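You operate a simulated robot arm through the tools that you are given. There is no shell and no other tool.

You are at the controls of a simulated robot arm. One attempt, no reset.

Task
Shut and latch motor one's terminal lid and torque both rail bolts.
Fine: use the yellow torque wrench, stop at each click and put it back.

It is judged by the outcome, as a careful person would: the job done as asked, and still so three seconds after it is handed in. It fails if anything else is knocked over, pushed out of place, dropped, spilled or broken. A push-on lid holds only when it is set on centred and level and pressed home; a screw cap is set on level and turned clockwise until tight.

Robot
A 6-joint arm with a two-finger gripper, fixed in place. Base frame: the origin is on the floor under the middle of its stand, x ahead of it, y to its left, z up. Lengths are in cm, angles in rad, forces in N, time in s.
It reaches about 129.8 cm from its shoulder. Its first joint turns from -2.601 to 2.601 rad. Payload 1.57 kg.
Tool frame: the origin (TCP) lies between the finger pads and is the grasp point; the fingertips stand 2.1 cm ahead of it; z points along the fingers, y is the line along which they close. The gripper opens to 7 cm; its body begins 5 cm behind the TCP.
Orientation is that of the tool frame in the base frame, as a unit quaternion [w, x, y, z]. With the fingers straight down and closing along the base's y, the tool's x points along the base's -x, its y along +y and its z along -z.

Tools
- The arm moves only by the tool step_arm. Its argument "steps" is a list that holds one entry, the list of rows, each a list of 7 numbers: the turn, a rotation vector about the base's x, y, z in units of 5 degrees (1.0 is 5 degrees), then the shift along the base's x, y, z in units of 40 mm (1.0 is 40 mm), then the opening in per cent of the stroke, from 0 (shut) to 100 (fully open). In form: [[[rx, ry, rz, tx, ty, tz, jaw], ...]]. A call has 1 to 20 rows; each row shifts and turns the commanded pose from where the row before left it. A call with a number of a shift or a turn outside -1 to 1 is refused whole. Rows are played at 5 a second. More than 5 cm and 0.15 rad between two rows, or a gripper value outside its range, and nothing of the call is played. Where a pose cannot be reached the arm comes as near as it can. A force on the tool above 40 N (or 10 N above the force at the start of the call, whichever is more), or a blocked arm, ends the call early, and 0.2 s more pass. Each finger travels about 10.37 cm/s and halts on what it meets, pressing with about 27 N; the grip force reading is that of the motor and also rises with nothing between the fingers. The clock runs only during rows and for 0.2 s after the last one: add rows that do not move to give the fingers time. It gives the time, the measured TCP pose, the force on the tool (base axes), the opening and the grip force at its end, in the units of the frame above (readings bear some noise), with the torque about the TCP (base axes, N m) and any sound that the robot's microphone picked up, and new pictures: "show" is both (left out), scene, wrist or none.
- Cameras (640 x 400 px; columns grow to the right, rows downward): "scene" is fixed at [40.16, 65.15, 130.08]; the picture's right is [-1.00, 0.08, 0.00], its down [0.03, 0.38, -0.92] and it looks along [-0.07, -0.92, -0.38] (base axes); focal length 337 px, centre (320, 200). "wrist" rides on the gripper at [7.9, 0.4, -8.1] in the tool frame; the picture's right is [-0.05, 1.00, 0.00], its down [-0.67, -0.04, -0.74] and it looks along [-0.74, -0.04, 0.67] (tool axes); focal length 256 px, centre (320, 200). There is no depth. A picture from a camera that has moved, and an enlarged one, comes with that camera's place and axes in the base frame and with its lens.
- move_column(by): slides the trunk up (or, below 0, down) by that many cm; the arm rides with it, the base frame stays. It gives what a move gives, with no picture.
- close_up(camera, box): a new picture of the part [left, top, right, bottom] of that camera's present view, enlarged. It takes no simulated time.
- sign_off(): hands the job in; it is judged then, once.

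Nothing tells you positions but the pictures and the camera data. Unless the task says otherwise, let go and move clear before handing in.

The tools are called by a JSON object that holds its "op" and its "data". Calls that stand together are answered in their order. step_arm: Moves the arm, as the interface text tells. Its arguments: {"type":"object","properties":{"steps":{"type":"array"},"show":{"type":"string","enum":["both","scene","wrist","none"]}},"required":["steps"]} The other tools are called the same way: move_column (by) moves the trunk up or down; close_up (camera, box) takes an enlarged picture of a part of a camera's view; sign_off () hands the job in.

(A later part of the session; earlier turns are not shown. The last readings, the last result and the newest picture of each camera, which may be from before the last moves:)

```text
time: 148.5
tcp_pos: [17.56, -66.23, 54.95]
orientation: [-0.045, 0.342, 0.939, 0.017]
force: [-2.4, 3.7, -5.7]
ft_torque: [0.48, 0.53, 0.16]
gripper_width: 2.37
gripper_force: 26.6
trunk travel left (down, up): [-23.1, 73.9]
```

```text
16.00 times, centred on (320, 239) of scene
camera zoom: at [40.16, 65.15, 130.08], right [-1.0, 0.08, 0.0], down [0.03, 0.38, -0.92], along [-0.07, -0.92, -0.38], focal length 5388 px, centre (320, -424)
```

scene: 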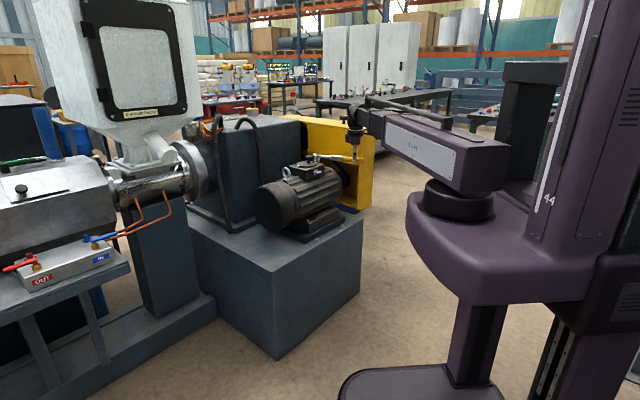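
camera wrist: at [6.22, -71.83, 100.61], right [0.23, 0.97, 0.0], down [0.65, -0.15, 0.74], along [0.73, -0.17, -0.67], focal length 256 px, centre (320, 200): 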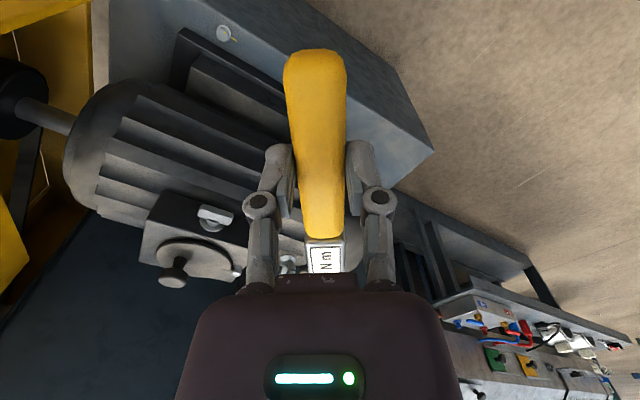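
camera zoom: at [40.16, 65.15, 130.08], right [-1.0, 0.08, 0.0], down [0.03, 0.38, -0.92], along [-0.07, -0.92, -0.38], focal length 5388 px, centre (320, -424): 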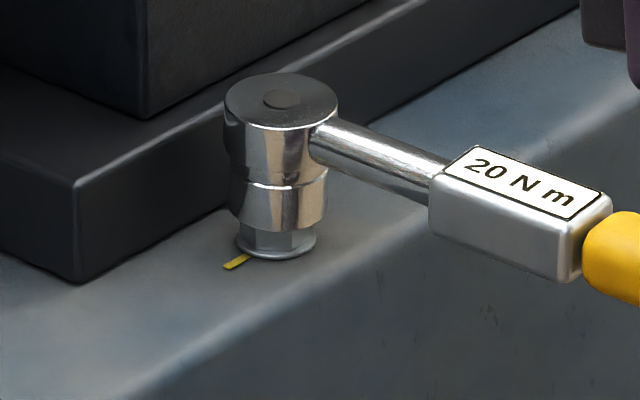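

Interesting: now the head is being held down (−2.7 N beyond its weight), so it seems seated on the hex at this angle. I'll turn clockwise in small steps and watch the reaction.

{"op": "step_arm", "data": {"steps": [[[0, 0, -0.4, 0.09, 0.107, 0, 0], [0, 0, 0, 0, 0, 0, 0]]], "show": "none"}}

```text
time: 149.1
tcp_pos: [17.94, -65.81, 55.08]
orientation: [-0.045, 0.356, 0.933, 0.018]
force: [-7.2, 8.4, -3.1]
ft_torque: [0.55, 0.53, 0.13]
gripper_width: 2.37
gripper_force: 27.1
trunk travel left (down, up): [-23.1, 73.9]
```

{"op": "step_arm", "data": {"steps": [[[0, 0, -0.4, 0.074, 0.123, 0, 0], [0, 0, 0, 0, 0, 0, 0]]], "show": "none"}}

{"op": "close_up", "data": {"camera": "scene", "box": [312, 234, 328, 244]}}

```text
time: 149.7
tcp_pos: [18.33, -65.38, 54.99]
orientation: [-0.043, 0.374, 0.926, 0.018]
force: [-1.3, 0.3, -3.3]
ft_torque: [0.09, 0.17, -0.15]
gripper_width: 2.38
gripper_force: 27.4
trunk travel left (down, up): [-23.1, 73.9]
```

```text
16.00 times, centred on (320, 239) of scene
camera zoom: at [40.16, 65.15, 130.08], right [-1.0, 0.08, 0.0], down [0.03, 0.38, -0.92], along [-0.07, -0.92, -0.38], focal length 5388 px, centre (320, -424)
```

zoom: 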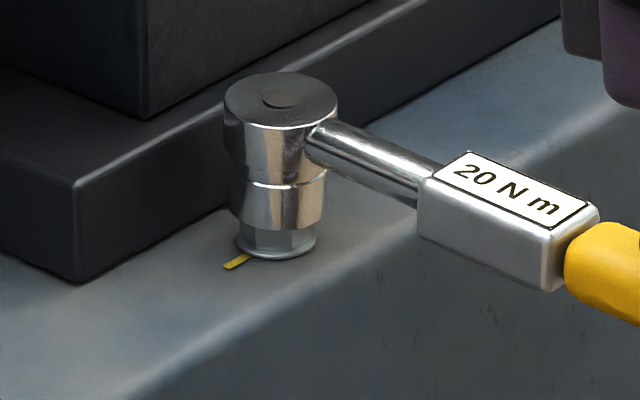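

{"op": "step_arm", "data": {"steps": [[[0, 0, -0.6, 0.1525, 0.1475, 0, 0], [0, 0, 0, 0, 0, 0, 0]]], "show": "none"}}

{"op": "step_arm", "data": {"steps": [[[0, 0, -0.6, 0.158, 0.14, 0, 0], [0, 0, 0, 0, 0, 0, 0]]], "show": "none"}}

{"op": "close_up", "data": {"camera": "scene", "box": [312, 234, 328, 244]}}

```text
time: 150.3
tcp_pos: [18.98, -64.67, 55.01]
orientation: [-0.042, 0.399, 0.916, 0.019]
force: [-1.6, -0.3, -0.8]
ft_torque: [-0.15, -0.09, -0.26]
gripper_width: 2.36
gripper_force: 26.9
trunk travel left (down, up): [-23.1, 73.9]
```

```text
time: 150.9
tcp_pos: [19.58, -64.13, 54.98]
orientation: [-0.043, 0.421, 0.906, 0.021]
force: [0.9, 0.5, -2.1]
ft_torque: [0.04, -0.01, 0.12]
gripper_width: 2.36
gripper_force: 26.8
trunk travel left (down, up): [-23.1, 73.9]
```

```text
16.00 times, centred on (320, 239) of scene
camera zoom: at [40.16, 65.15, 130.08], right [-1.0, 0.08, 0.0], down [0.03, 0.38, -0.92], along [-0.07, -0.92, -0.38], focal length 5388 px, centre (320, -424)
```

zoom: 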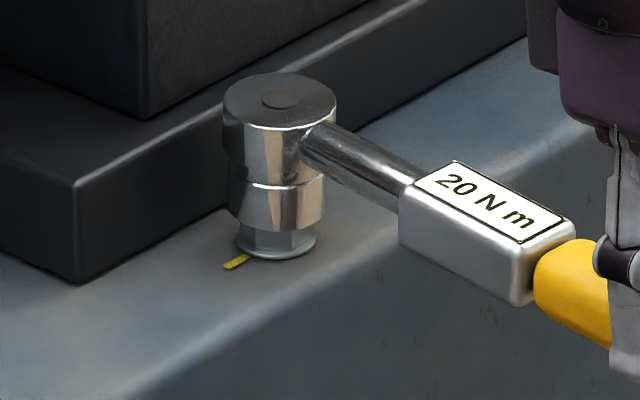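

The bolt isn't moving while the wrench turns, so the socket is still sliding on top. I'll add a little down-load and sweep further to find the drop-in angle.

{"op": "move_column", "data": {"by": -0.3}}

{"op": "step_arm", "data": {"steps": [[[0, 0, -0.5, 0.1325, 0.115, 0, 0], [0, 0, 0, 0, 0, 0, 0]]], "show": "none"}}

{"op": "step_arm", "data": {"steps": [[[0, 0, -0.5, 0.1375, 0.11, 0, 0], [0, 0, 0, 0, 0, 0, 0]]], "show": "none"}}

{"op": "step_arm", "data": {"steps": [[[0, 0, -0.5, 0.1425, 0.1025, 0, 0], [0, 0, 0, 0, 0, 0, 0]]], "show": "none"}}

{"op": "close_up", "data": {"camera": "scene", "box": [312, 234, 328, 244]}}

```text
time: 151.4
tcp_pos: [19.49, -64.07, 54.71]
orientation: [-0.042, 0.421, 0.906, 0.021]
force: [-0.3, -0.1, 2.0]
ft_torque: [-0.34, -0.29, 0.02]
gripper_width: 2.37
gripper_force: 27.2
trunk travel left (down, up): [-22.8, 74.2]
```

```text
time: 152.1
tcp_pos: [20.02, -63.72, 54.79]
orientation: [-0.042, 0.441, 0.896, 0.022]
force: [1.1, -2.1, -0.1]
ft_torque: [-0.25, -0.15, -0.01]
gripper_width: 2.37
gripper_force: 26.8
trunk travel left (down, up): [-22.8, 74.2]
```

```text
time: 152.7
tcp_pos: [20.66, -63.16, 54.77]
orientation: [-0.043, 0.46, 0.886, 0.023]
force: [-0.3, -0.5, -0.8]
ft_torque: [-0.21, -0.06, -0.16]
gripper_width: 2.37
gripper_force: 26.9
trunk travel left (down, up): [-22.8, 74.2]
```

```text
time: 153.2
tcp_pos: [21.24, -62.66, 54.71]
orientation: [-0.041, 0.48, 0.876, 0.024]
force: [-0.6, -0.6, -0.3]
ft_torque: [-0.13, -0.03, -0.07]
gripper_width: 2.35
gripper_force: 27.5
trunk travel left (down, up): [-22.8, 74.2]
```

```text
16.00 times, centred on (320, 239) of scene
camera zoom: at [40.16, 65.15, 130.08], right [-1.0, 0.08, 0.0], down [0.03, 0.38, -0.92], along [-0.07, -0.92, -0.38], focal length 5388 px, centre (320, -424)
```

zoom: 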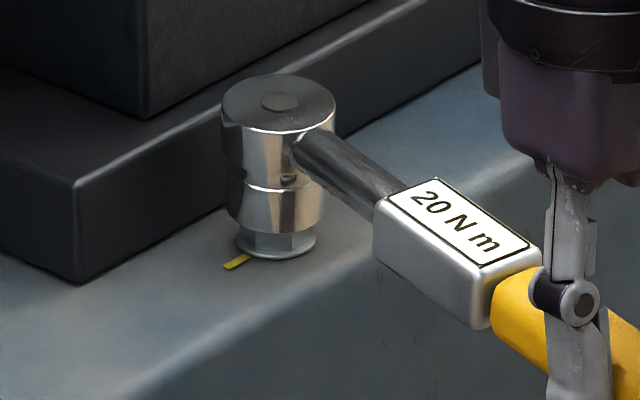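

Still sliding on top and the wrench is creeping head-up in the grip from the down-load. I'll lift slightly, re-level the tool by 2.5°, and look at the socket from the side.

{"op": "move_column", "data": {"by": 1.6}}

{"op": "close_up", "data": {"camera": "scene", "box": [310, 228, 342, 248]}}

{"op": "close_up", "data": {"camera": "wrist", "box": [220, 20, 420, 270]}}

```text
time: 153.9
tcp_pos: [21.37, -62.8, 56.26]
orientation: [-0.041, 0.48, 0.876, 0.023]
force: [-0.2, -0.6, -2.9]
ft_torque: [0.17, 0.11, 0.01]
gripper_width: 2.37
gripper_force: 26.8
trunk travel left (down, up): [-24.4, 72.6]
```

```text
16.00 times, centred on (326, 238) of scene
camera zoom: at [40.16, 65.15, 130.08], right [-1.0, 0.08, 0.0], down [0.03, 0.38, -0.92], along [-0.07, -0.92, -0.38], focal length 5388 px, centre (224, -408)
```

zoom: 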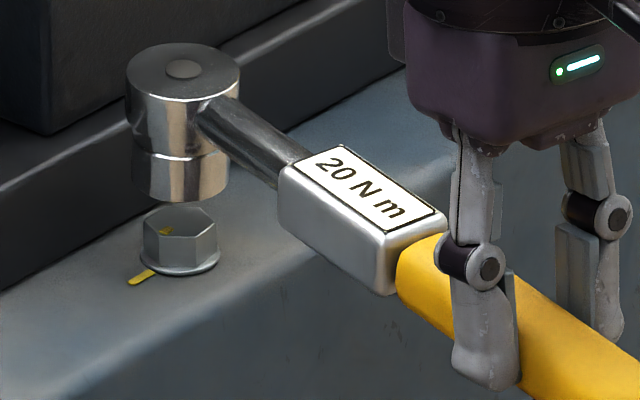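

```text
1.60 times, centred on (320, 145) of wrist
camera zoom: at [17.66, -56.52, 65.11], right [0.87, 0.49, 0.0], down [0.36, -0.64, 0.68], along [0.33, -0.59, -0.73], focal length 410 px, centre (320, 288)
```

zoom: 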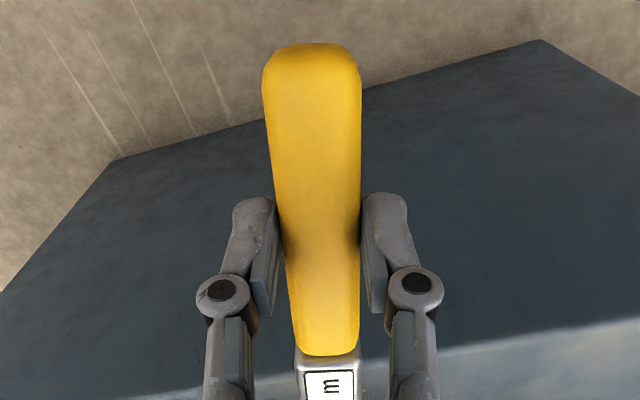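

From the data, the socket engaged in the first pass when it was about 52–58° off the hex corner reference; in the second pass I started just past that window. I'll lift, swing back to 172°, re-level by 2.5°, and sweep finely from there.

{"op": "move_column", "data": {"by": 2.7}}

{"op": "step_arm", "data": {"steps": [[[0, 0, 0.988, -0.295, -0.26, 0, 0], [0, 0, 0.988, -0.27, -0.225, 0, 0], [0, 0, 0.988, -0.245, -0.245, 0, 0], [0, 0, 0.988, -0.2275, -0.27, 0, 0], [0, 0, 0.988, -0.1975, -0.2825, 0, 0], [0, 0, 0.988, -0.175, -0.2975, 0, 0], [0, 0, 0.988, -0.15, -0.3175, 0, 0], [0, 0, 0.988, -0.12, -0.325, 0, 0], [0, 0, 0.988, -0.0925, -0.3375, 0, 0], [0, 0, 0.988, -0.0625, -0.34, 0, 0], [0.07, 0.495, 0, 0, 0, 0, 0], [0, 0, 0, 0, 0, 0, 0]]], "show": "none"}}

{"op": "close_up", "data": {"camera": "scene", "box": [310, 224, 346, 248]}}

```text
time: 154.6
tcp_pos: [21.19, -62.8, 59.03]
orientation: [-0.041, 0.479, 0.876, 0.024]
force: [-0.1, -0.4, -3.2]
ft_torque: [0.18, 0.09, -0.02]
gripper_width: 2.39
gripper_force: 27.0
trunk travel left (down, up): [-27.1, 69.9]
```

```text
time: 157.2
tcp_pos: [13.92, -74.32, 58.95]
orientation: [-0.069, 0.069, 0.995, 0.005]
force: [-0.6, 0.4, -2.5]
ft_torque: [0.04, 0.2, -0.06]
gripper_width: 2.36
gripper_force: 27.2
trunk travel left (down, up): [-27.1, 69.9]
```

```text
16.00 times, centred on (328, 236) of scene
camera zoom: at [40.16, 65.15, 130.08], right [-1.0, 0.08, 0.0], down [0.03, 0.38, -0.92], along [-0.07, -0.92, -0.38], focal length 5388 px, centre (192, -376)
```

zoom: 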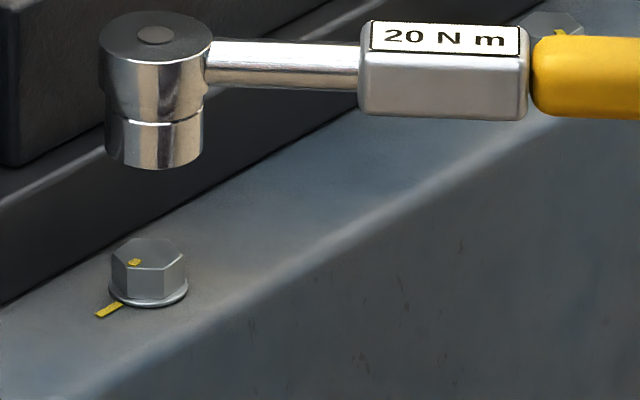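

The wrench is level; the socket appears ~1.5 mm off in x relative to the bolt. I'll correct that and lower toward contact.

{"op": "step_arm", "data": {"steps": [[[0, 0, 0, 0.03, 0.03, 0, 0], [0, 0, 0, 0, 0, 0, 0]]], "show": "none"}}

{"op": "move_column", "data": {"by": -2.9}}

{"op": "close_up", "data": {"camera": "scene", "box": [310, 228, 342, 248]}}

```text
time: 157.8
tcp_pos: [14.11, -74.22, 58.96]
orientation: [-0.068, 0.07, 0.995, 0.005]
force: [-0.1, -0.9, -2.9]
ft_torque: [0.01, 0.21, 0.0]
gripper_width: 2.34
gripper_force: 27.3
trunk travel left (down, up): [-27.1, 69.9]
```

```text
time: 158.6
tcp_pos: [14.0, -74.21, 56.15]
orientation: [-0.069, 0.069, 0.995, 0.006]
force: [0.0, 0.8, -3.0]
ft_torque: [0.02, 0.24, 0.02]
gripper_width: 2.38
gripper_force: 26.7
trunk travel left (down, up): [-24.2, 72.8]
```

```text
16.00 times, centred on (326, 238) of scene
camera zoom: at [40.16, 65.15, 130.08], right [-1.0, 0.08, 0.0], down [0.03, 0.38, -0.92], along [-0.07, -0.92, -0.38], focal length 5388 px, centre (224, -408)
```

zoom: 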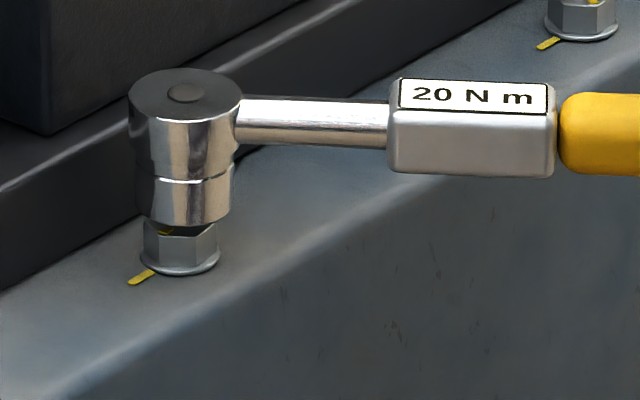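

{"op": "step_arm", "data": {"steps": [[[0, 0, 0, 0.037, 0, 0, 0], [0, 0, 0, 0, 0, 0, 0]]], "show": "none"}}

{"op": "move_column", "data": {"by": -0.6}}

{"op": "close_up", "data": {"camera": "scene", "box": [310, 228, 342, 248]}}

```text
time: 159.2
tcp_pos: [14.14, -74.36, 56.22]
orientation: [-0.069, 0.069, 0.995, 0.005]
force: [-0.5, -0.4, -3.4]
ft_torque: [0.0, 0.21, 0.02]
gripper_width: 2.38
gripper_force: 26.9
trunk travel left (down, up): [-24.2, 72.8]
```

```text
time: 159.7
tcp_pos: [14.08, -74.39, 55.61]
orientation: [-0.069, 0.069, 0.995, 0.006]
force: [-0.4, 0.9, -2.8]
ft_torque: [0.01, 0.19, 0.02]
gripper_width: 2.36
gripper_force: 27.6
trunk travel left (down, up): [-23.6, 73.4]
```

```text
16.00 times, centred on (326, 238) of scene
camera zoom: at [40.16, 65.15, 130.08], right [-1.0, 0.08, 0.0], down [0.03, 0.38, -0.92], along [-0.07, -0.92, -0.38], focal length 5388 px, centre (224, -408)
```

zoom: 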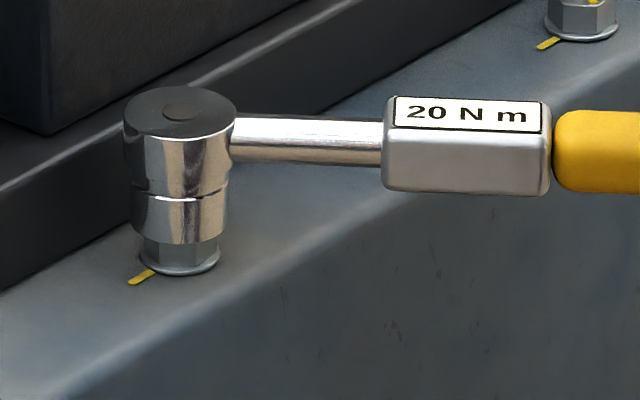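

Aligned in x now and almost touching. Lowering slightly more, then a fine clockwise sweep.

{"op": "move_column", "data": {"by": -0.4}}

{"op": "move_column", "data": {"by": -0.2}}

{"op": "close_up", "data": {"camera": "scene", "box": [310, 228, 342, 248]}}

```text
time: 160.2
tcp_pos: [14.14, -74.35, 55.3]
orientation: [-0.069, 0.07, 0.995, 0.006]
force: [-3.6, 1.5, 0.0]
ft_torque: [-0.07, -0.27, -0.02]
gripper_width: 2.38
gripper_force: 27.4
trunk travel left (down, up): [-23.2, 73.8]
```

```text
time: 160.8
tcp_pos: [14.09, -74.28, 55.12]
orientation: [-0.069, 0.07, 0.995, 0.006]
force: [-4.4, 1.0, 2.5]
ft_torque: [-0.05, -0.35, -0.01]
gripper_width: 2.38
gripper_force: 27.3
trunk travel left (down, up): [-23.0, 74.0]
```

```text
16.00 times, centred on (326, 238) of scene
camera zoom: at [40.16, 65.15, 130.08], right [-1.0, 0.08, 0.0], down [0.03, 0.38, -0.92], along [-0.07, -0.92, -0.38], focal length 5388 px, centre (224, -408)
```

zoom: 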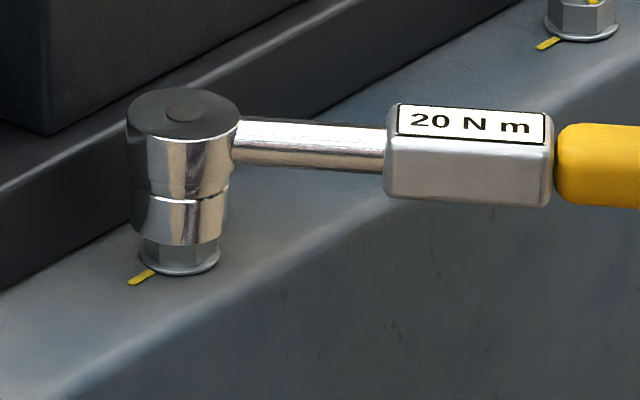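

There's contact with a ~5 N preload. Sweeping clockwise in 1.5° steps now.

{"op": "step_arm", "data": {"steps": [[[0, 0, -0.3, 0.004, 0.107, 0, 0], [0, 0, 0, 0, 0, 0, 0]]], "show": "none"}}

{"op": "step_arm", "data": {"steps": [[[0, 0, -0.3, 0.019, 0.104, 0, 0], [0, 0, 0, 0, 0, 0, 0]]], "show": "none"}}

{"op": "step_arm", "data": {"steps": [[[0, 0, -0.3, 0.022, 0.104, 0, 0], [0, 0, 0, 0, 0, 0, 0]]], "show": "none"}}

{"op": "step_arm", "data": {"steps": [[[0, 0, -0.3, 0.024, 0.103, 0, 0], [0, 0, 0, 0, 0, 0, 0]]], "show": "none"}}

{"op": "step_arm", "data": {"steps": [[[0, 0, -0.3, 0.027, 0.102, 0, 0], [0, 0, 0, 0, 0, 0, 0]]], "show": "none"}}

{"op": "close_up", "data": {"camera": "scene", "box": [310, 228, 342, 248]}}

```text
time: 161.3
tcp_pos: [14.14, -73.95, 55.1]
orientation: [-0.068, 0.083, 0.994, 0.007]
force: [-2.1, 0.4, -0.5]
ft_torque: [-0.02, -0.13, -0.01]
gripper_width: 2.36
gripper_force: 27.3
trunk travel left (down, up): [-23.0, 74.0]
```

```text
time: 161.9
tcp_pos: [14.24, -73.55, 54.94]
orientation: [-0.068, 0.096, 0.993, 0.008]
force: [-1.4, -1.7, -0.7]
ft_torque: [-0.08, -0.08, -0.15]
gripper_width: 2.37
gripper_force: 26.8
trunk travel left (down, up): [-23.0, 74.0]
```

```text
time: 162.6
tcp_pos: [14.33, -73.07, 55.0]
orientation: [-0.069, 0.107, 0.992, 0.009]
force: [0.9, 0.0, -1.1]
ft_torque: [0.0, -0.01, 0.03]
gripper_width: 2.4
gripper_force: 27.0
trunk travel left (down, up): [-23.0, 74.0]
```

```text
time: 163.2
tcp_pos: [14.48, -72.69, 54.99]
orientation: [-0.068, 0.122, 0.99, 0.01]
force: [-0.5, 0.2, -2.1]
ft_torque: [0.02, -0.02, 0.02]
gripper_width: 2.35
gripper_force: 27.3
trunk travel left (down, up): [-23.0, 74.0]
```

```text
time: 163.8
tcp_pos: [14.7, -72.35, 55.06]
orientation: [-0.068, 0.134, 0.989, 0.01]
force: [-1.2, -0.3, -0.9]
ft_torque: [-0.03, 0.01, -0.11]
gripper_width: 2.36
gripper_force: 27.1
trunk travel left (down, up): [-23.0, 74.0]
```

```text
16.00 times, centred on (326, 238) of scene
camera zoom: at [40.16, 65.15, 130.08], right [-1.0, 0.08, 0.0], down [0.03, 0.38, -0.92], along [-0.07, -0.92, -0.38], focal length 5388 px, centre (224, -408)
```

zoom: 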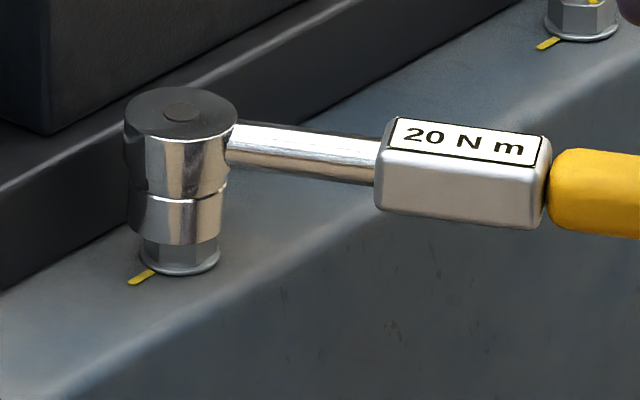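

No drop-in yet at 165°. I'll restore the preload and continue the sweep through the 165–155° window, watching for the bolt to be caught.

{"op": "move_column", "data": {"by": -0.3}}

{"op": "step_arm", "data": {"steps": [[[0, 0, -0.3, 0.029, 0.102, 0, 0], [0, 0, -0.3, 0.031, 0.101, 0, 0]]], "show": "none"}}

{"op": "step_arm", "data": {"steps": [[[0, 0, -0.3, 0.034, 0.1, 0, 0], [0, 0, -0.3, 0.037, 0.1, 0, 0]]], "show": "none"}}

{"op": "step_arm", "data": {"steps": [[[0, 0, -0.3, 0.039, 0.099, 0, 0], [0, 0, -0.3, 0.042, 0.098, 0, 0]]], "show": "none"}}

{"op": "close_up", "data": {"camera": "scene", "box": [310, 228, 342, 248]}}

```text
time: 164.3
tcp_pos: [14.51, -72.21, 54.8]
orientation: [-0.068, 0.135, 0.988, 0.01]
force: [-3.2, 0.8, 1.3]
ft_torque: [-0.12, -0.35, -0.01]
gripper_width: 2.37
gripper_force: 27.1
trunk travel left (down, up): [-22.7, 74.3]
```

```text
time: 164.9
tcp_pos: [14.73, -71.49, 54.67]
orientation: [-0.068, 0.16, 0.985, 0.012]
force: [0.9, -1.8, -1.3]
ft_torque: [-0.14, -0.21, -0.2]
gripper_width: 2.35
gripper_force: 27.4
trunk travel left (down, up): [-22.7, 74.3]
```

```text
time: 165.5
tcp_pos: [15.02, -70.7, 54.67]
orientation: [-0.068, 0.186, 0.98, 0.013]
force: [0.0, -0.4, -2.3]
ft_torque: [0.0, -0.01, -0.06]
gripper_width: 2.36
gripper_force: 27.1
trunk travel left (down, up): [-22.7, 74.3]
```

```text
time: 166.1
tcp_pos: [15.52, -69.9, 54.68]
orientation: [-0.067, 0.212, 0.975, 0.016]
force: [-1.4, 0.5, -2.5]
ft_torque: [-0.02, 0.07, -0.04]
gripper_width: 2.36
gripper_force: 26.8
trunk travel left (down, up): [-22.7, 74.3]
```

```text
16.00 times, centred on (326, 238) of scene
camera zoom: at [40.16, 65.15, 130.08], right [-1.0, 0.08, 0.0], down [0.03, 0.38, -0.92], along [-0.07, -0.92, -0.38], focal length 5388 px, centre (224, -408)
```

zoom: 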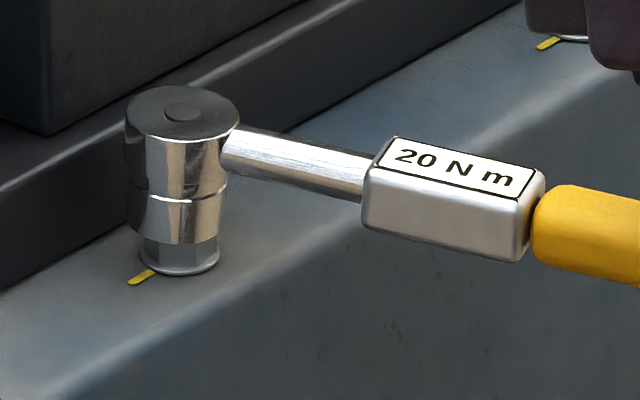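

I still can't get the socket to catch. I want to see the socket's underside: I'll lift high and roll the wrench toward the scene camera.

{"op": "move_column", "data": {"by": 38}}

{"op": "step_arm", "data": {"steps": [[[0.91, -0.41, 0, 0, 0.1, 0.018, 0], [0.91, -0.41, 0, 0, 0.1, 0.053, 0], [0.91, -0.41, 0, 0, 0.1, 0.088, 0], [0.91, -0.41, 0, 0, 0.1, 0.122, 0], [0.91, -0.41, 0, 0, 0.1, 0.155, 0], [0.91, -0.41, 0, 0, 0.1, 0.188, 0], [0.91, -0.41, 0, 0, 0.1, 0.218, 0], [0.91, -0.41, 0, 0, 0.1, 0.248, 0], [0, 0, 0, 0, 0, 0, 0]]], "show": "scene"}}

```text
time: 169.7
tcp_pos: [15.49, -69.85, 92.71]
orientation: [-0.067, 0.211, 0.975, 0.016]
force: [1.0, 0.1, -2.6]
ft_torque: [0.09, 0.18, 0.02]
gripper_width: 2.34
gripper_force: 26.4
trunk travel left (down, up): [-60.7, 36.3]
```

```text
time: 171.7
tcp_pos: [16.56, -67.01, 94.64]
orientation: [0.011, 0.191, 0.953, 0.234]
force: [-0.4, 0.1, -2.5]
ft_torque: [0.09, 0.2, 0.0]
gripper_width: 2.38
gripper_force: 27.5
out of reach, approached as far as the arm can: row 6, 7, 8
trunk travel left (down, up): [-60.7, 36.3]
```

scene: 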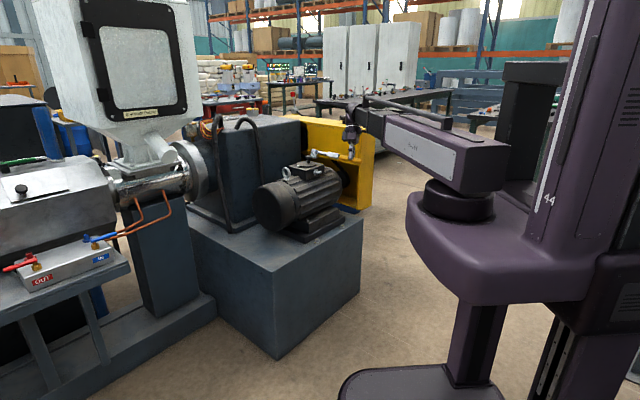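

{"op": "close_up", "data": {"camera": "scene", "box": [300, 140, 340, 168]}}

```text
14.29 times, centred on (320, 154) of scene
camera zoom: at [40.16, 65.15, 130.08], right [-1.0, 0.08, 0.0], down [0.03, 0.38, -0.92], along [-0.07, -0.92, -0.38], focal length 4811 px, centre (320, 857)
```

zoom: 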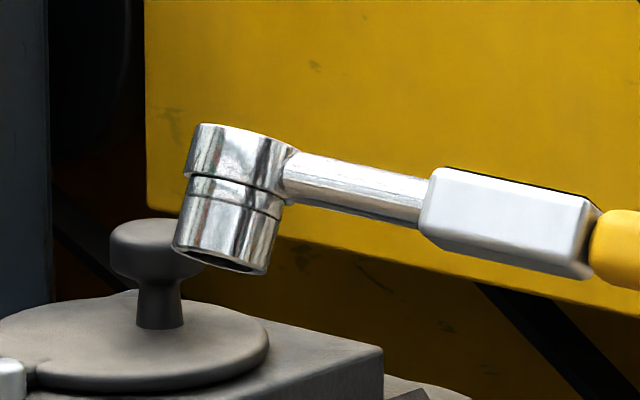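

I can just see a cavity. Raising the trunk further to look up at it better.

{"op": "move_column", "data": {"by": 36}}

{"op": "step_arm", "data": {"steps": [[[0, 0, 0, 0, 0, 0, 0]]], "show": "scene"}}

```text
time: 175.2
tcp_pos: [16.55, -67.25, 130.6]
orientation: [0.011, 0.191, 0.953, 0.235]
force: [-1.1, 0.5, -2.9]
ft_torque: [0.09, 0.18, 0.02]
gripper_width: 2.36
gripper_force: 26.9
trunk travel left (down, up): [-96.7, 0.3]
```

```text
time: 175.6
tcp_pos: [16.65, -67.05, 130.47]
orientation: [0.012, 0.191, 0.953, 0.235]
force: [-0.8, 0.9, -2.9]
ft_torque: [0.09, 0.16, 0.0]
gripper_width: 2.36
gripper_force: 27.3
trunk travel left (down, up): [-96.7, 0.3]
```

scene: 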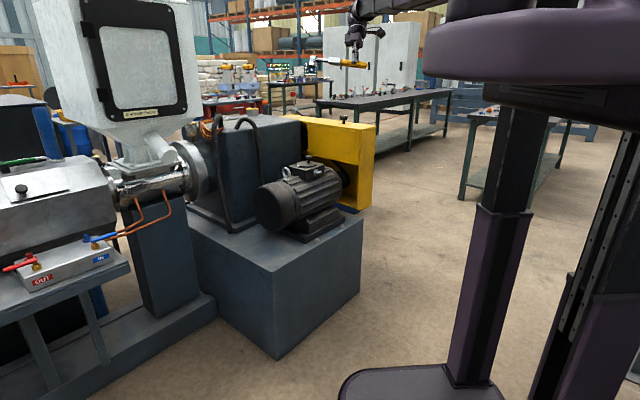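

{"op": "close_up", "data": {"camera": "scene", "box": [305, 48, 345, 76]}}

{"op": "close_up", "data": {"camera": "scene", "box": [310, 54, 328, 70]}}

```text
14.29 times, centred on (325, 62) of scene
camera zoom: at [40.16, 65.15, 130.08], right [-1.0, 0.08, 0.0], down [0.03, 0.38, -0.92], along [-0.07, -0.92, -0.38], focal length 4811 px, centre (249, 2171)
```

zoom: 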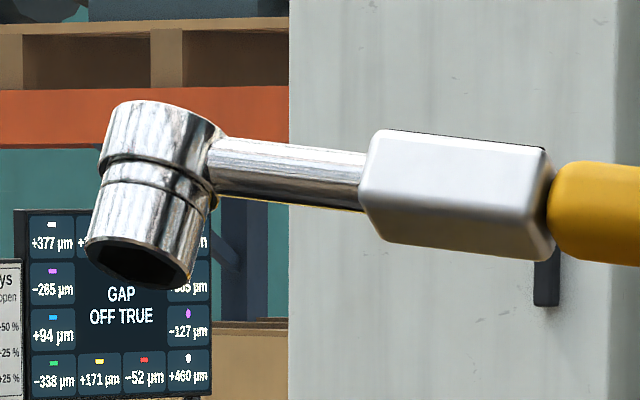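

```text
16.00 times, centred on (319, 62) of scene
camera zoom: at [40.16, 65.15, 130.08], right [-1.0, 0.08, 0.0], down [0.03, 0.38, -0.92], along [-0.07, -0.92, -0.38], focal length 5388 px, centre (336, 2408)
```

zoom: 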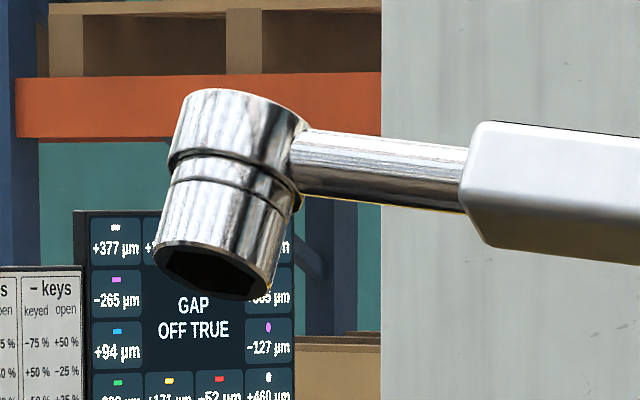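

The socket has a real hex recess, so I need the hex aligned and centred within a fraction of a millimetre for it to drop over the bolt. I'll unroll the wrench back to upright and then re-level it visually.

{"op": "step_arm", "data": {"steps": [[[-0.831, 0.3316, 0.06, 0, 0, -0.152, 0], [-0.831, 0.3316, 0.06, 0, 0, -0.126, 0], [-0.831, 0.3316, 0.06, 0, 0, -0.0975, 0], [-0.831, 0.3316, 0.06, 0, 0, -0.071, 0], [-0.831, 0.3316, 0.06, 0, 0, -0.042, 0], [-0.831, 0.3316, 0.06, 0, 0, -0.0145, 0], [0, 0, 0, 0, 0, 0, 0]]], "show": "none"}}

{"op": "close_up", "data": {"camera": "scene", "box": [305, 48, 355, 83]}}

```text
time: 177.2
tcp_pos: [16.56, -67.26, 128.56]
orientation: [-0.034, 0.19, 0.981, 0.006]
force: [-0.4, -0.3, -3.5]
ft_torque: [0.08, 0.21, 0.0]
gripper_width: 2.37
gripper_force: 27.0
trunk travel left (down, up): [-96.7, 0.3]
```

```text
11.43 times, centred on (330, 66) of scene
camera zoom: at [40.16, 65.15, 130.08], right [-1.0, 0.08, 0.0], down [0.03, 0.38, -0.92], along [-0.07, -0.92, -0.38], focal length 3849 px, centre (206, 1737)
```

zoom: 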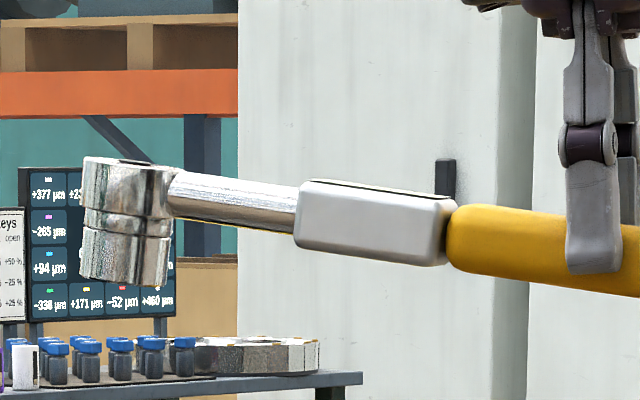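

While the wrench is up here, I'll read bolt A's marks cleanly with the scene camera.

{"op": "close_up", "data": {"camera": "scene", "box": [312, 234, 328, 244]}}

{"op": "close_up", "data": {"camera": "scene", "box": [336, 221, 352, 231]}}

```text
16.00 times, centred on (320, 239) of scene
camera zoom: at [40.16, 65.15, 130.08], right [-1.0, 0.08, 0.0], down [0.03, 0.38, -0.92], along [-0.07, -0.92, -0.38], focal length 5388 px, centre (320, -424)
```

zoom: 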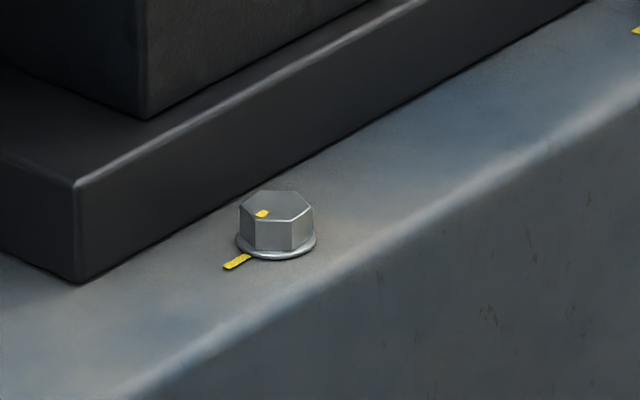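

```text
16.00 times, centred on (344, 226) of scene
camera zoom: at [40.16, 65.15, 130.08], right [-1.0, 0.08, 0.0], down [0.03, 0.38, -0.92], along [-0.07, -0.92, -0.38], focal length 5388 px, centre (-64, -216)
```

zoom: 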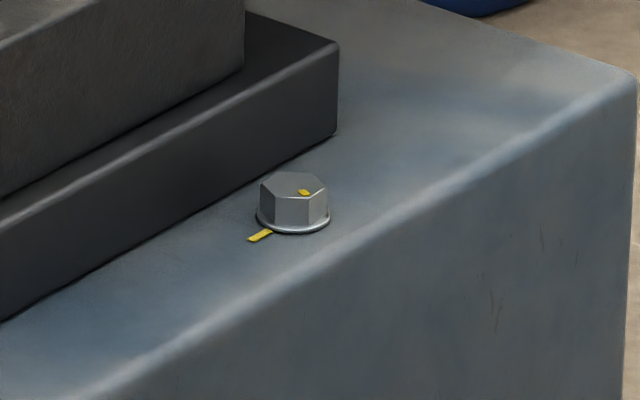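

Bolt A's dot is in line with its mark within my reading error, but I've heard no click, so I want to seat the socket properly. I'll bring the wrench to 171° over bolt A and level it again.

{"op": "step_arm", "data": {"steps": [[[0.07, 0.441, 0.867, -0.203, -0.558, 0, 0], [0.07, 0.441, 0.867, -0.203, -0.558, 0, 0], [0.07, 0.441, 0.867, -0.203, -0.558, 0, 0], [0, 0, 0, 0, 0, 0, 0]]], "show": "none"}}

{"op": "move_column", "data": {"by": -38}}

{"op": "close_up", "data": {"camera": "scene", "box": [305, 140, 355, 175]}}

```text
time: 178.2
tcp_pos: [14.07, -73.75, 128.88]
orientation: [-0.092, 0.077, 0.993, 0.0]
force: [0.1, -0.2, -2.1]
ft_torque: [0.04, 0.21, 0.02]
gripper_width: 2.39
gripper_force: 27.0
trunk travel left (down, up): [-96.7, 0.3]
```

```text
time: 181.9
tcp_pos: [14.19, -73.69, 90.78]
orientation: [-0.093, 0.077, 0.993, 0.001]
force: [-0.6, -0.2, -2.8]
ft_torque: [0.04, 0.16, 0.0]
gripper_width: 2.37
gripper_force: 27.2
trunk travel left (down, up): [-58.7, 38.3]
```

```text
11.43 times, centred on (330, 158) of scene
camera zoom: at [40.16, 65.15, 130.08], right [-1.0, 0.08, 0.0], down [0.03, 0.38, -0.92], along [-0.07, -0.92, -0.38], focal length 3849 px, centre (206, 686)
```

zoom: 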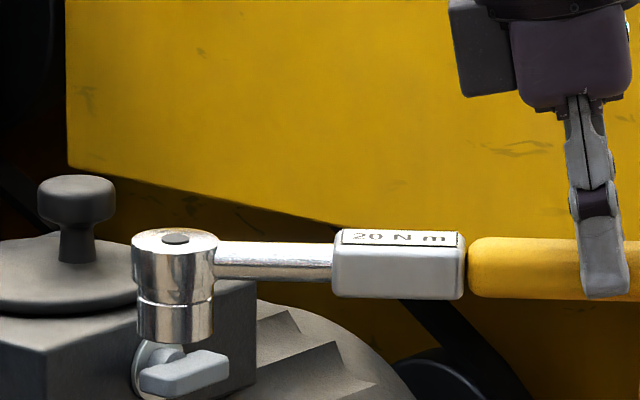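

Level and centred in x. Lowering to just above the bolt.

{"op": "move_column", "data": {"by": -33.5}}

{"op": "close_up", "data": {"camera": "scene", "box": [310, 228, 342, 248]}}

```text
time: 185.2
tcp_pos: [14.13, -73.75, 57.33]
orientation: [-0.093, 0.077, 0.993, 0.001]
force: [0.2, 0.5, -3.6]
ft_torque: [0.09, 0.2, -0.02]
gripper_width: 2.34
gripper_force: 27.0
trunk travel left (down, up): [-25.2, 71.8]
```

```text
16.00 times, centred on (326, 238) of scene
camera zoom: at [40.16, 65.15, 130.08], right [-1.0, 0.08, 0.0], down [0.03, 0.38, -0.92], along [-0.07, -0.92, -0.38], focal length 5388 px, centre (224, -408)
```

zoom: 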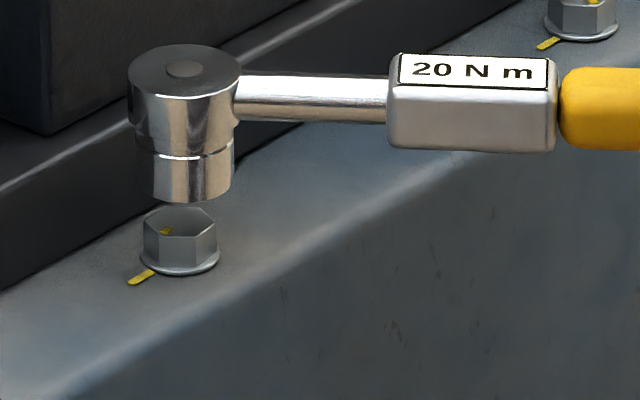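

{"op": "step_arm", "data": {"steps": [[[0, 0, 0, 0.037, -0.037, 0, 0], [0, 0, 0, 0, 0, 0, 0]]], "show": "none"}}

{"op": "move_column", "data": {"by": -1.2}}

{"op": "close_up", "data": {"camera": "scene", "box": [310, 228, 342, 248]}}

```text
time: 185.8
tcp_pos: [14.35, -73.78, 57.4]
orientation: [-0.092, 0.077, 0.993, 0.001]
force: [0.1, -1.0, -2.2]
ft_torque: [0.02, 0.18, -0.01]
gripper_width: 2.36
gripper_force: 27.5
trunk travel left (down, up): [-25.2, 71.8]
```

```text
time: 186.4
tcp_pos: [14.29, -73.95, 56.15]
orientation: [-0.092, 0.076, 0.993, 0.001]
force: [-0.7, 0.2, -3.1]
ft_torque: [0.04, 0.13, 0.01]
gripper_width: 2.37
gripper_force: 27.1
trunk travel left (down, up): [-24.0, 73.0]
```

```text
16.00 times, centred on (326, 238) of scene
camera zoom: at [40.16, 65.15, 130.08], right [-1.0, 0.08, 0.0], down [0.03, 0.38, -0.92], along [-0.07, -0.92, -0.38], focal length 5388 px, centre (224, -408)
```

zoom: 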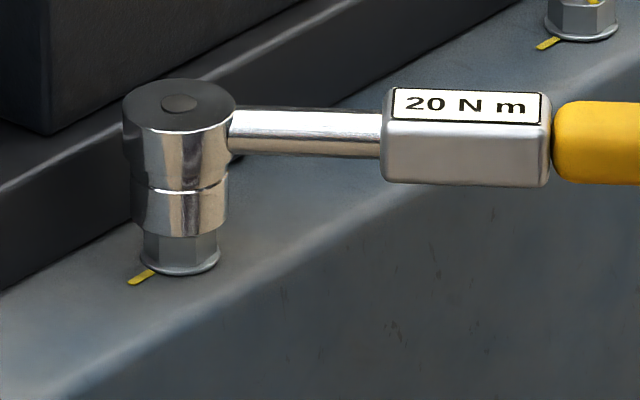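

{"op": "move_column", "data": {"by": -0.35}}

{"op": "move_column", "data": {"by": -0.2}}

{"op": "close_up", "data": {"camera": "scene", "box": [310, 228, 342, 248]}}

```text
time: 186.9
tcp_pos: [14.28, -74.01, 55.84]
orientation: [-0.092, 0.076, 0.993, 0.001]
force: [-0.4, -0.5, -2.5]
ft_torque: [0.07, 0.2, 0.02]
gripper_width: 2.36
gripper_force: 26.6
trunk travel left (down, up): [-23.6, 73.4]
```

```text
time: 187.4
tcp_pos: [14.3, -73.97, 55.65]
orientation: [-0.092, 0.077, 0.993, 0.0]
force: [-0.7, -0.6, 3.2]
ft_torque: [-0.11, -0.54, 0.02]
gripper_width: 2.4
gripper_force: 27.0
trunk travel left (down, up): [-23.4, 73.6]
```

```text
16.00 times, centred on (326, 238) of scene
camera zoom: at [40.16, 65.15, 130.08], right [-1.0, 0.08, 0.0], down [0.03, 0.38, -0.92], along [-0.07, -0.92, -0.38], focal length 5388 px, centre (224, -408)
```

zoom: 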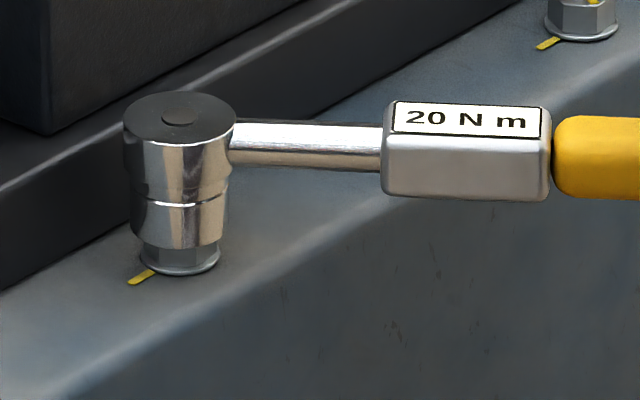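

By the camera the socket is now perfectly centred on the bolt and in contact (6 N). Now a fine rotation search with the centre maintained.

{"op": "step_arm", "data": {"steps": [[[0, 0, -0.3, 0.0174, 0.103, 0, 0], [0, 0, 0, 0, 0, 0, 0]]], "show": "none"}}

{"op": "step_arm", "data": {"steps": [[[0, 0, -0.3, 0.02, 0.1025, 0, 0], [0, 0, 0, 0, 0, 0, 0]]], "show": "none"}}

{"op": "step_arm", "data": {"steps": [[[0, 0, -0.3, 0.023, 0.102, 0, 0], [0, 0, 0, 0, 0, 0, 0]]], "show": "none"}}

{"op": "step_arm", "data": {"steps": [[[0, 0, -0.3, 0.0255, 0.101, 0, 0], [0, 0, 0, 0, 0, 0, 0]]], "show": "none"}}

{"op": "close_up", "data": {"camera": "scene", "box": [310, 228, 342, 248]}}

```text
time: 188.1
tcp_pos: [14.28, -73.6, 55.7]
orientation: [-0.092, 0.09, 0.992, 0.003]
force: [0.3, 0.3, 0.1]
ft_torque: [-0.02, -0.29, 0.14]
gripper_width: 2.38
gripper_force: 26.6
trunk travel left (down, up): [-23.4, 73.6]
```

```text
time: 188.7
tcp_pos: [14.44, -73.12, 55.51]
orientation: [-0.093, 0.104, 0.99, 0.004]
force: [-2.4, -1.6, -1.0]
ft_torque: [-0.1, -0.12, -0.17]
gripper_width: 2.37
gripper_force: 27.0
trunk travel left (down, up): [-23.4, 73.6]
```

```text
time: 189.2
tcp_pos: [14.62, -72.66, 55.62]
orientation: [-0.092, 0.115, 0.989, 0.005]
force: [-0.4, -0.3, -2.5]
ft_torque: [-0.05, -0.06, -0.04]
gripper_width: 2.35
gripper_force: 26.8
trunk travel left (down, up): [-23.4, 73.6]
```

```text
time: 189.8
tcp_pos: [14.69, -72.36, 55.67]
orientation: [-0.092, 0.128, 0.988, 0.005]
force: [0.7, 0.3, -1.7]
ft_torque: [-0.02, -0.06, 0.05]
gripper_width: 2.36
gripper_force: 26.6
trunk travel left (down, up): [-23.4, 73.6]
```

```text
16.00 times, centred on (326, 238) of scene
camera zoom: at [40.16, 65.15, 130.08], right [-1.0, 0.08, 0.0], down [0.03, 0.38, -0.92], along [-0.07, -0.92, -0.38], focal length 5388 px, centre (224, -408)
```

zoom: 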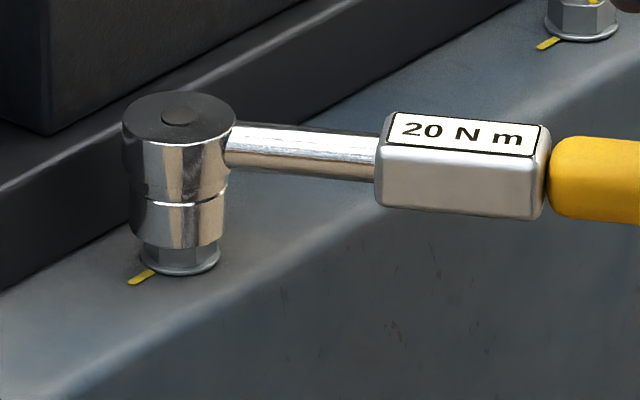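

Still riding on top. The y-alignment is the least certain, so at ~167.5° I'll do a small scan in y with a light preload, watching for the socket to fall in.

{"op": "step_arm", "data": {"steps": [[[0, 0, 0.5, -0.0415, -0.169, 0, 0], [0, 0, 0, 0, 0, 0, 0]]], "show": "none"}}

{"op": "move_column", "data": {"by": -0.25}}

{"op": "step_arm", "data": {"steps": [[[0, 0, 0, 0, 0.01, 0, 0], [0, 0, 0, 0, 0.01, 0, 0]]], "show": "none"}}

{"op": "step_arm", "data": {"steps": [[[0, 0, 0, 0, 0.01, 0, 0], [0, 0, 0, 0, 0.01, 0, 0]]], "show": "none"}}

{"op": "step_arm", "data": {"steps": [[[0, 0, 0, 0, 0.01, 0, 0], [0, 0, 0, 0, 0.01, 0, 0]]], "show": "none"}}

{"op": "close_up", "data": {"camera": "scene", "box": [310, 228, 342, 248]}}

```text
time: 190.4
tcp_pos: [14.47, -72.93, 55.64]
orientation: [-0.093, 0.106, 0.99, 0.002]
force: [-0.9, -0.7, -1.2]
ft_torque: [-0.01, 0.01, 0.04]
gripper_width: 2.39
gripper_force: 27.0
trunk travel left (down, up): [-23.4, 73.6]
```

```text
time: 191.0
tcp_pos: [14.43, -73.01, 55.3]
orientation: [-0.093, 0.108, 0.99, 0.005]
force: [-2.1, 1.6, 1.8]
ft_torque: [-0.1, -0.45, 0.01]
gripper_width: 2.39
gripper_force: 26.9
trunk travel left (down, up): [-23.2, 73.8]
```

```text
time: 191.6
tcp_pos: [14.44, -72.92, 55.35]
orientation: [-0.092, 0.108, 0.99, 0.003]
force: [0.5, -2.3, 0.7]
ft_torque: [-0.15, -0.26, -0.34]
gripper_width: 2.31
gripper_force: 26.9
trunk travel left (down, up): [-23.2, 73.8]
```

```text
time: 192.2
tcp_pos: [14.41, -72.67, 55.27]
orientation: [-0.093, 0.108, 0.99, 0.004]
force: [0.1, -0.9, -1.5]
ft_torque: [-0.03, -0.06, -0.15]
gripper_width: 2.35
gripper_force: 26.6
trunk travel left (down, up): [-23.2, 73.8]
```

```text
time: 192.8
tcp_pos: [14.48, -72.66, 55.34]
orientation: [-0.092, 0.107, 0.99, 0.004]
force: [-1.0, 0.2, -2.2]
ft_torque: [0.01, 0.09, -0.04]
gripper_width: 2.38
gripper_force: 27.0
trunk travel left (down, up): [-23.2, 73.8]
```

```text
16.00 times, centred on (326, 238) of scene
camera zoom: at [40.16, 65.15, 130.08], right [-1.0, 0.08, 0.0], down [0.03, 0.38, -0.92], along [-0.07, -0.92, -0.38], focal length 5388 px, centre (224, -408)
```

zoom: 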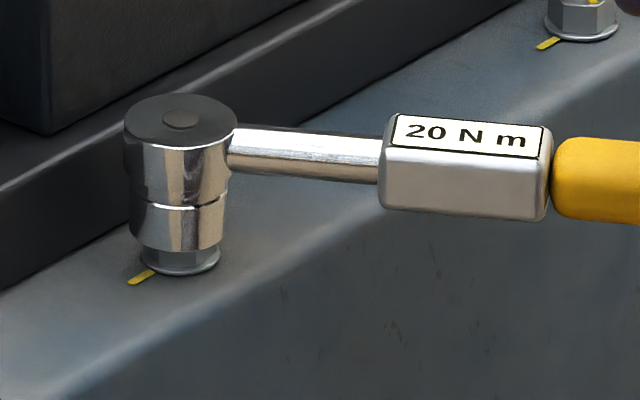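

I'll restore the preload and scan back in y the other way.

{"op": "move_column", "data": {"by": -0.2}}

{"op": "step_arm", "data": {"steps": [[[0, 0, 0, 0, -0.015, 0, 0], [0, 0, 0, 0, -0.015, 0, 0]]], "show": "none"}}

{"op": "step_arm", "data": {"steps": [[[0, 0, 0, 0, -0.015, 0, 0], [0, 0, 0, 0, -0.015, 0, 0]]], "show": "none"}}

{"op": "step_arm", "data": {"steps": [[[0, 0, 0, 0, -0.015, 0, 0], [0, 0, 0, 0, -0.015, 0, 0]]], "show": "none"}}

{"op": "close_up", "data": {"camera": "scene", "box": [310, 228, 342, 248]}}

```text
time: 193.3
tcp_pos: [14.59, -72.7, 55.24]
orientation: [-0.093, 0.107, 0.99, 0.004]
force: [-1.4, -0.2, 1.7]
ft_torque: [-0.16, -0.51, -0.05]
gripper_width: 2.33
gripper_force: 26.6
trunk travel left (down, up): [-23.0, 74.0]
```

```text
time: 193.9
tcp_pos: [14.44, -72.8, 55.18]
orientation: [-0.093, 0.107, 0.99, 0.004]
force: [-1.3, 3.3, -0.3]
ft_torque: [0.01, -0.19, 0.32]
gripper_width: 2.37
gripper_force: 27.0
trunk travel left (down, up): [-23.0, 74.0]
```

```text
time: 194.5
tcp_pos: [14.46, -72.91, 55.22]
orientation: [-0.092, 0.107, 0.99, 0.004]
force: [-0.1, 1.5, -0.6]
ft_torque: [0.03, -0.07, 0.22]
gripper_width: 2.39
gripper_force: 27.2
trunk travel left (down, up): [-23.0, 74.0]
```

```text
time: 195.1
tcp_pos: [14.48, -73.1, 55.08]
orientation: [-0.093, 0.106, 0.99, 0.004]
force: [-1.0, 1.3, -1.4]
ft_torque: [0.0, -0.08, 0.16]
gripper_width: 2.36
gripper_force: 26.9
trunk travel left (down, up): [-23.0, 74.0]
```

```text
16.00 times, centred on (326, 238) of scene
camera zoom: at [40.16, 65.15, 130.08], right [-1.0, 0.08, 0.0], down [0.03, 0.38, -0.92], along [-0.07, -0.92, -0.38], focal length 5388 px, centre (224, -408)
```

zoom: 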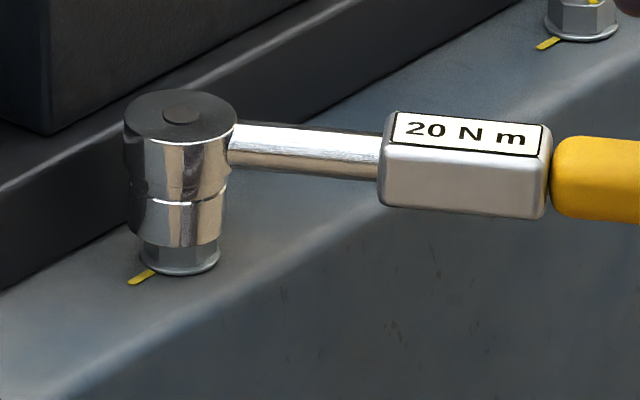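

No capture yet. Before more attempts I want an accurate reading of bolt A's marks and hex angle from above with the wrist camera, so I'll raise and move to the earlier viewing pose.

{"op": "move_column", "data": {"by": 37.4}}

{"op": "step_arm", "data": {"steps": [[[0, 0, -0.969, 0.086, 0.081, 0, 0], [0, 0, -0.969, 0.086, 0.081, 0, 0], [0, 0, -0.969, 0.086, 0.081, 0, 0], [0, 0, -0.969, 0.086, 0.081, 0, 0], [0, 0, -0.969, 0.086, 0.081, 0, 0], [0, 0, -0.969, 0.086, 0.081, 0, 0], [0, 0, -0.969, 0.086, 0.081, 0, 0], [0, 0, -0.969, 0.086, 0.081, 0, 0], [0, 0, -0.969, 0.086, 0.081, 0, 0], [0, 0, -0.969, 0.086, 0.081, 0, 0], [0, 0, -0.969, 0.086, 0.081, 0, 0], [0, 0, -0.969, 0.086, 0.081, 0, 0], [0, 0, -0.969, 0.086, 0.081, 0, 0], [0, 0, -0.969, 0.086, 0.081, 0, 0], [0, 0, -0.969, 0.086, 0.081, 0, 0], [0, 0, -0.969, 0.086, 0.081, 0, 0], [0, 0, 0, 0, 0, 0, 0]]], "show": "wrist"}}

```text
time: 198.7
tcp_pos: [14.37, -72.97, 92.61]
orientation: [-0.092, 0.107, 0.99, 0.005]
force: [-0.4, -0.6, -3.3]
ft_torque: [0.06, 0.19, 0.02]
gripper_width: 2.37
gripper_force: 27.5
trunk travel left (down, up): [-60.4, 36.6]
```

```text
time: 202.3
tcp_pos: [20.06, -67.84, 92.55]
orientation: [-0.069, 0.702, 0.706, 0.061]
force: [1.0, 0.4, -3.6]
ft_torque: [0.15, 0.0, -0.01]
gripper_width: 2.38
gripper_force: 27.5
trunk travel left (down, up): [-60.4, 36.6]
camera wrist: at [20.35, -61.54, 101.94], right [1.0, -0.05, -0.02], down [-0.03, -0.79, 0.61], along [-0.05, -0.61, -0.79], focal length 256 px, centre (320, 200)
```

wrist: 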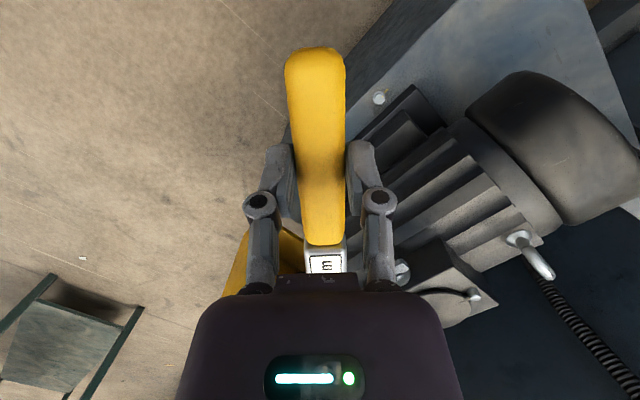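

{"op": "close_up", "data": {"camera": "wrist", "box": [360, 85, 400, 112]}}

```text
14.81 times, centred on (380, 98) of wrist
camera zoom: at [20.35, -61.54, 101.94], right [1.0, -0.05, -0.02], down [-0.03, -0.79, 0.61], along [-0.05, -0.61, -0.79], focal length 3792 px, centre (-569, 1704)
```

zoom: 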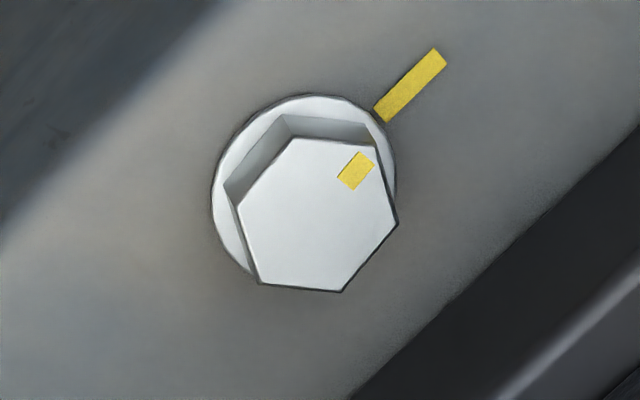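

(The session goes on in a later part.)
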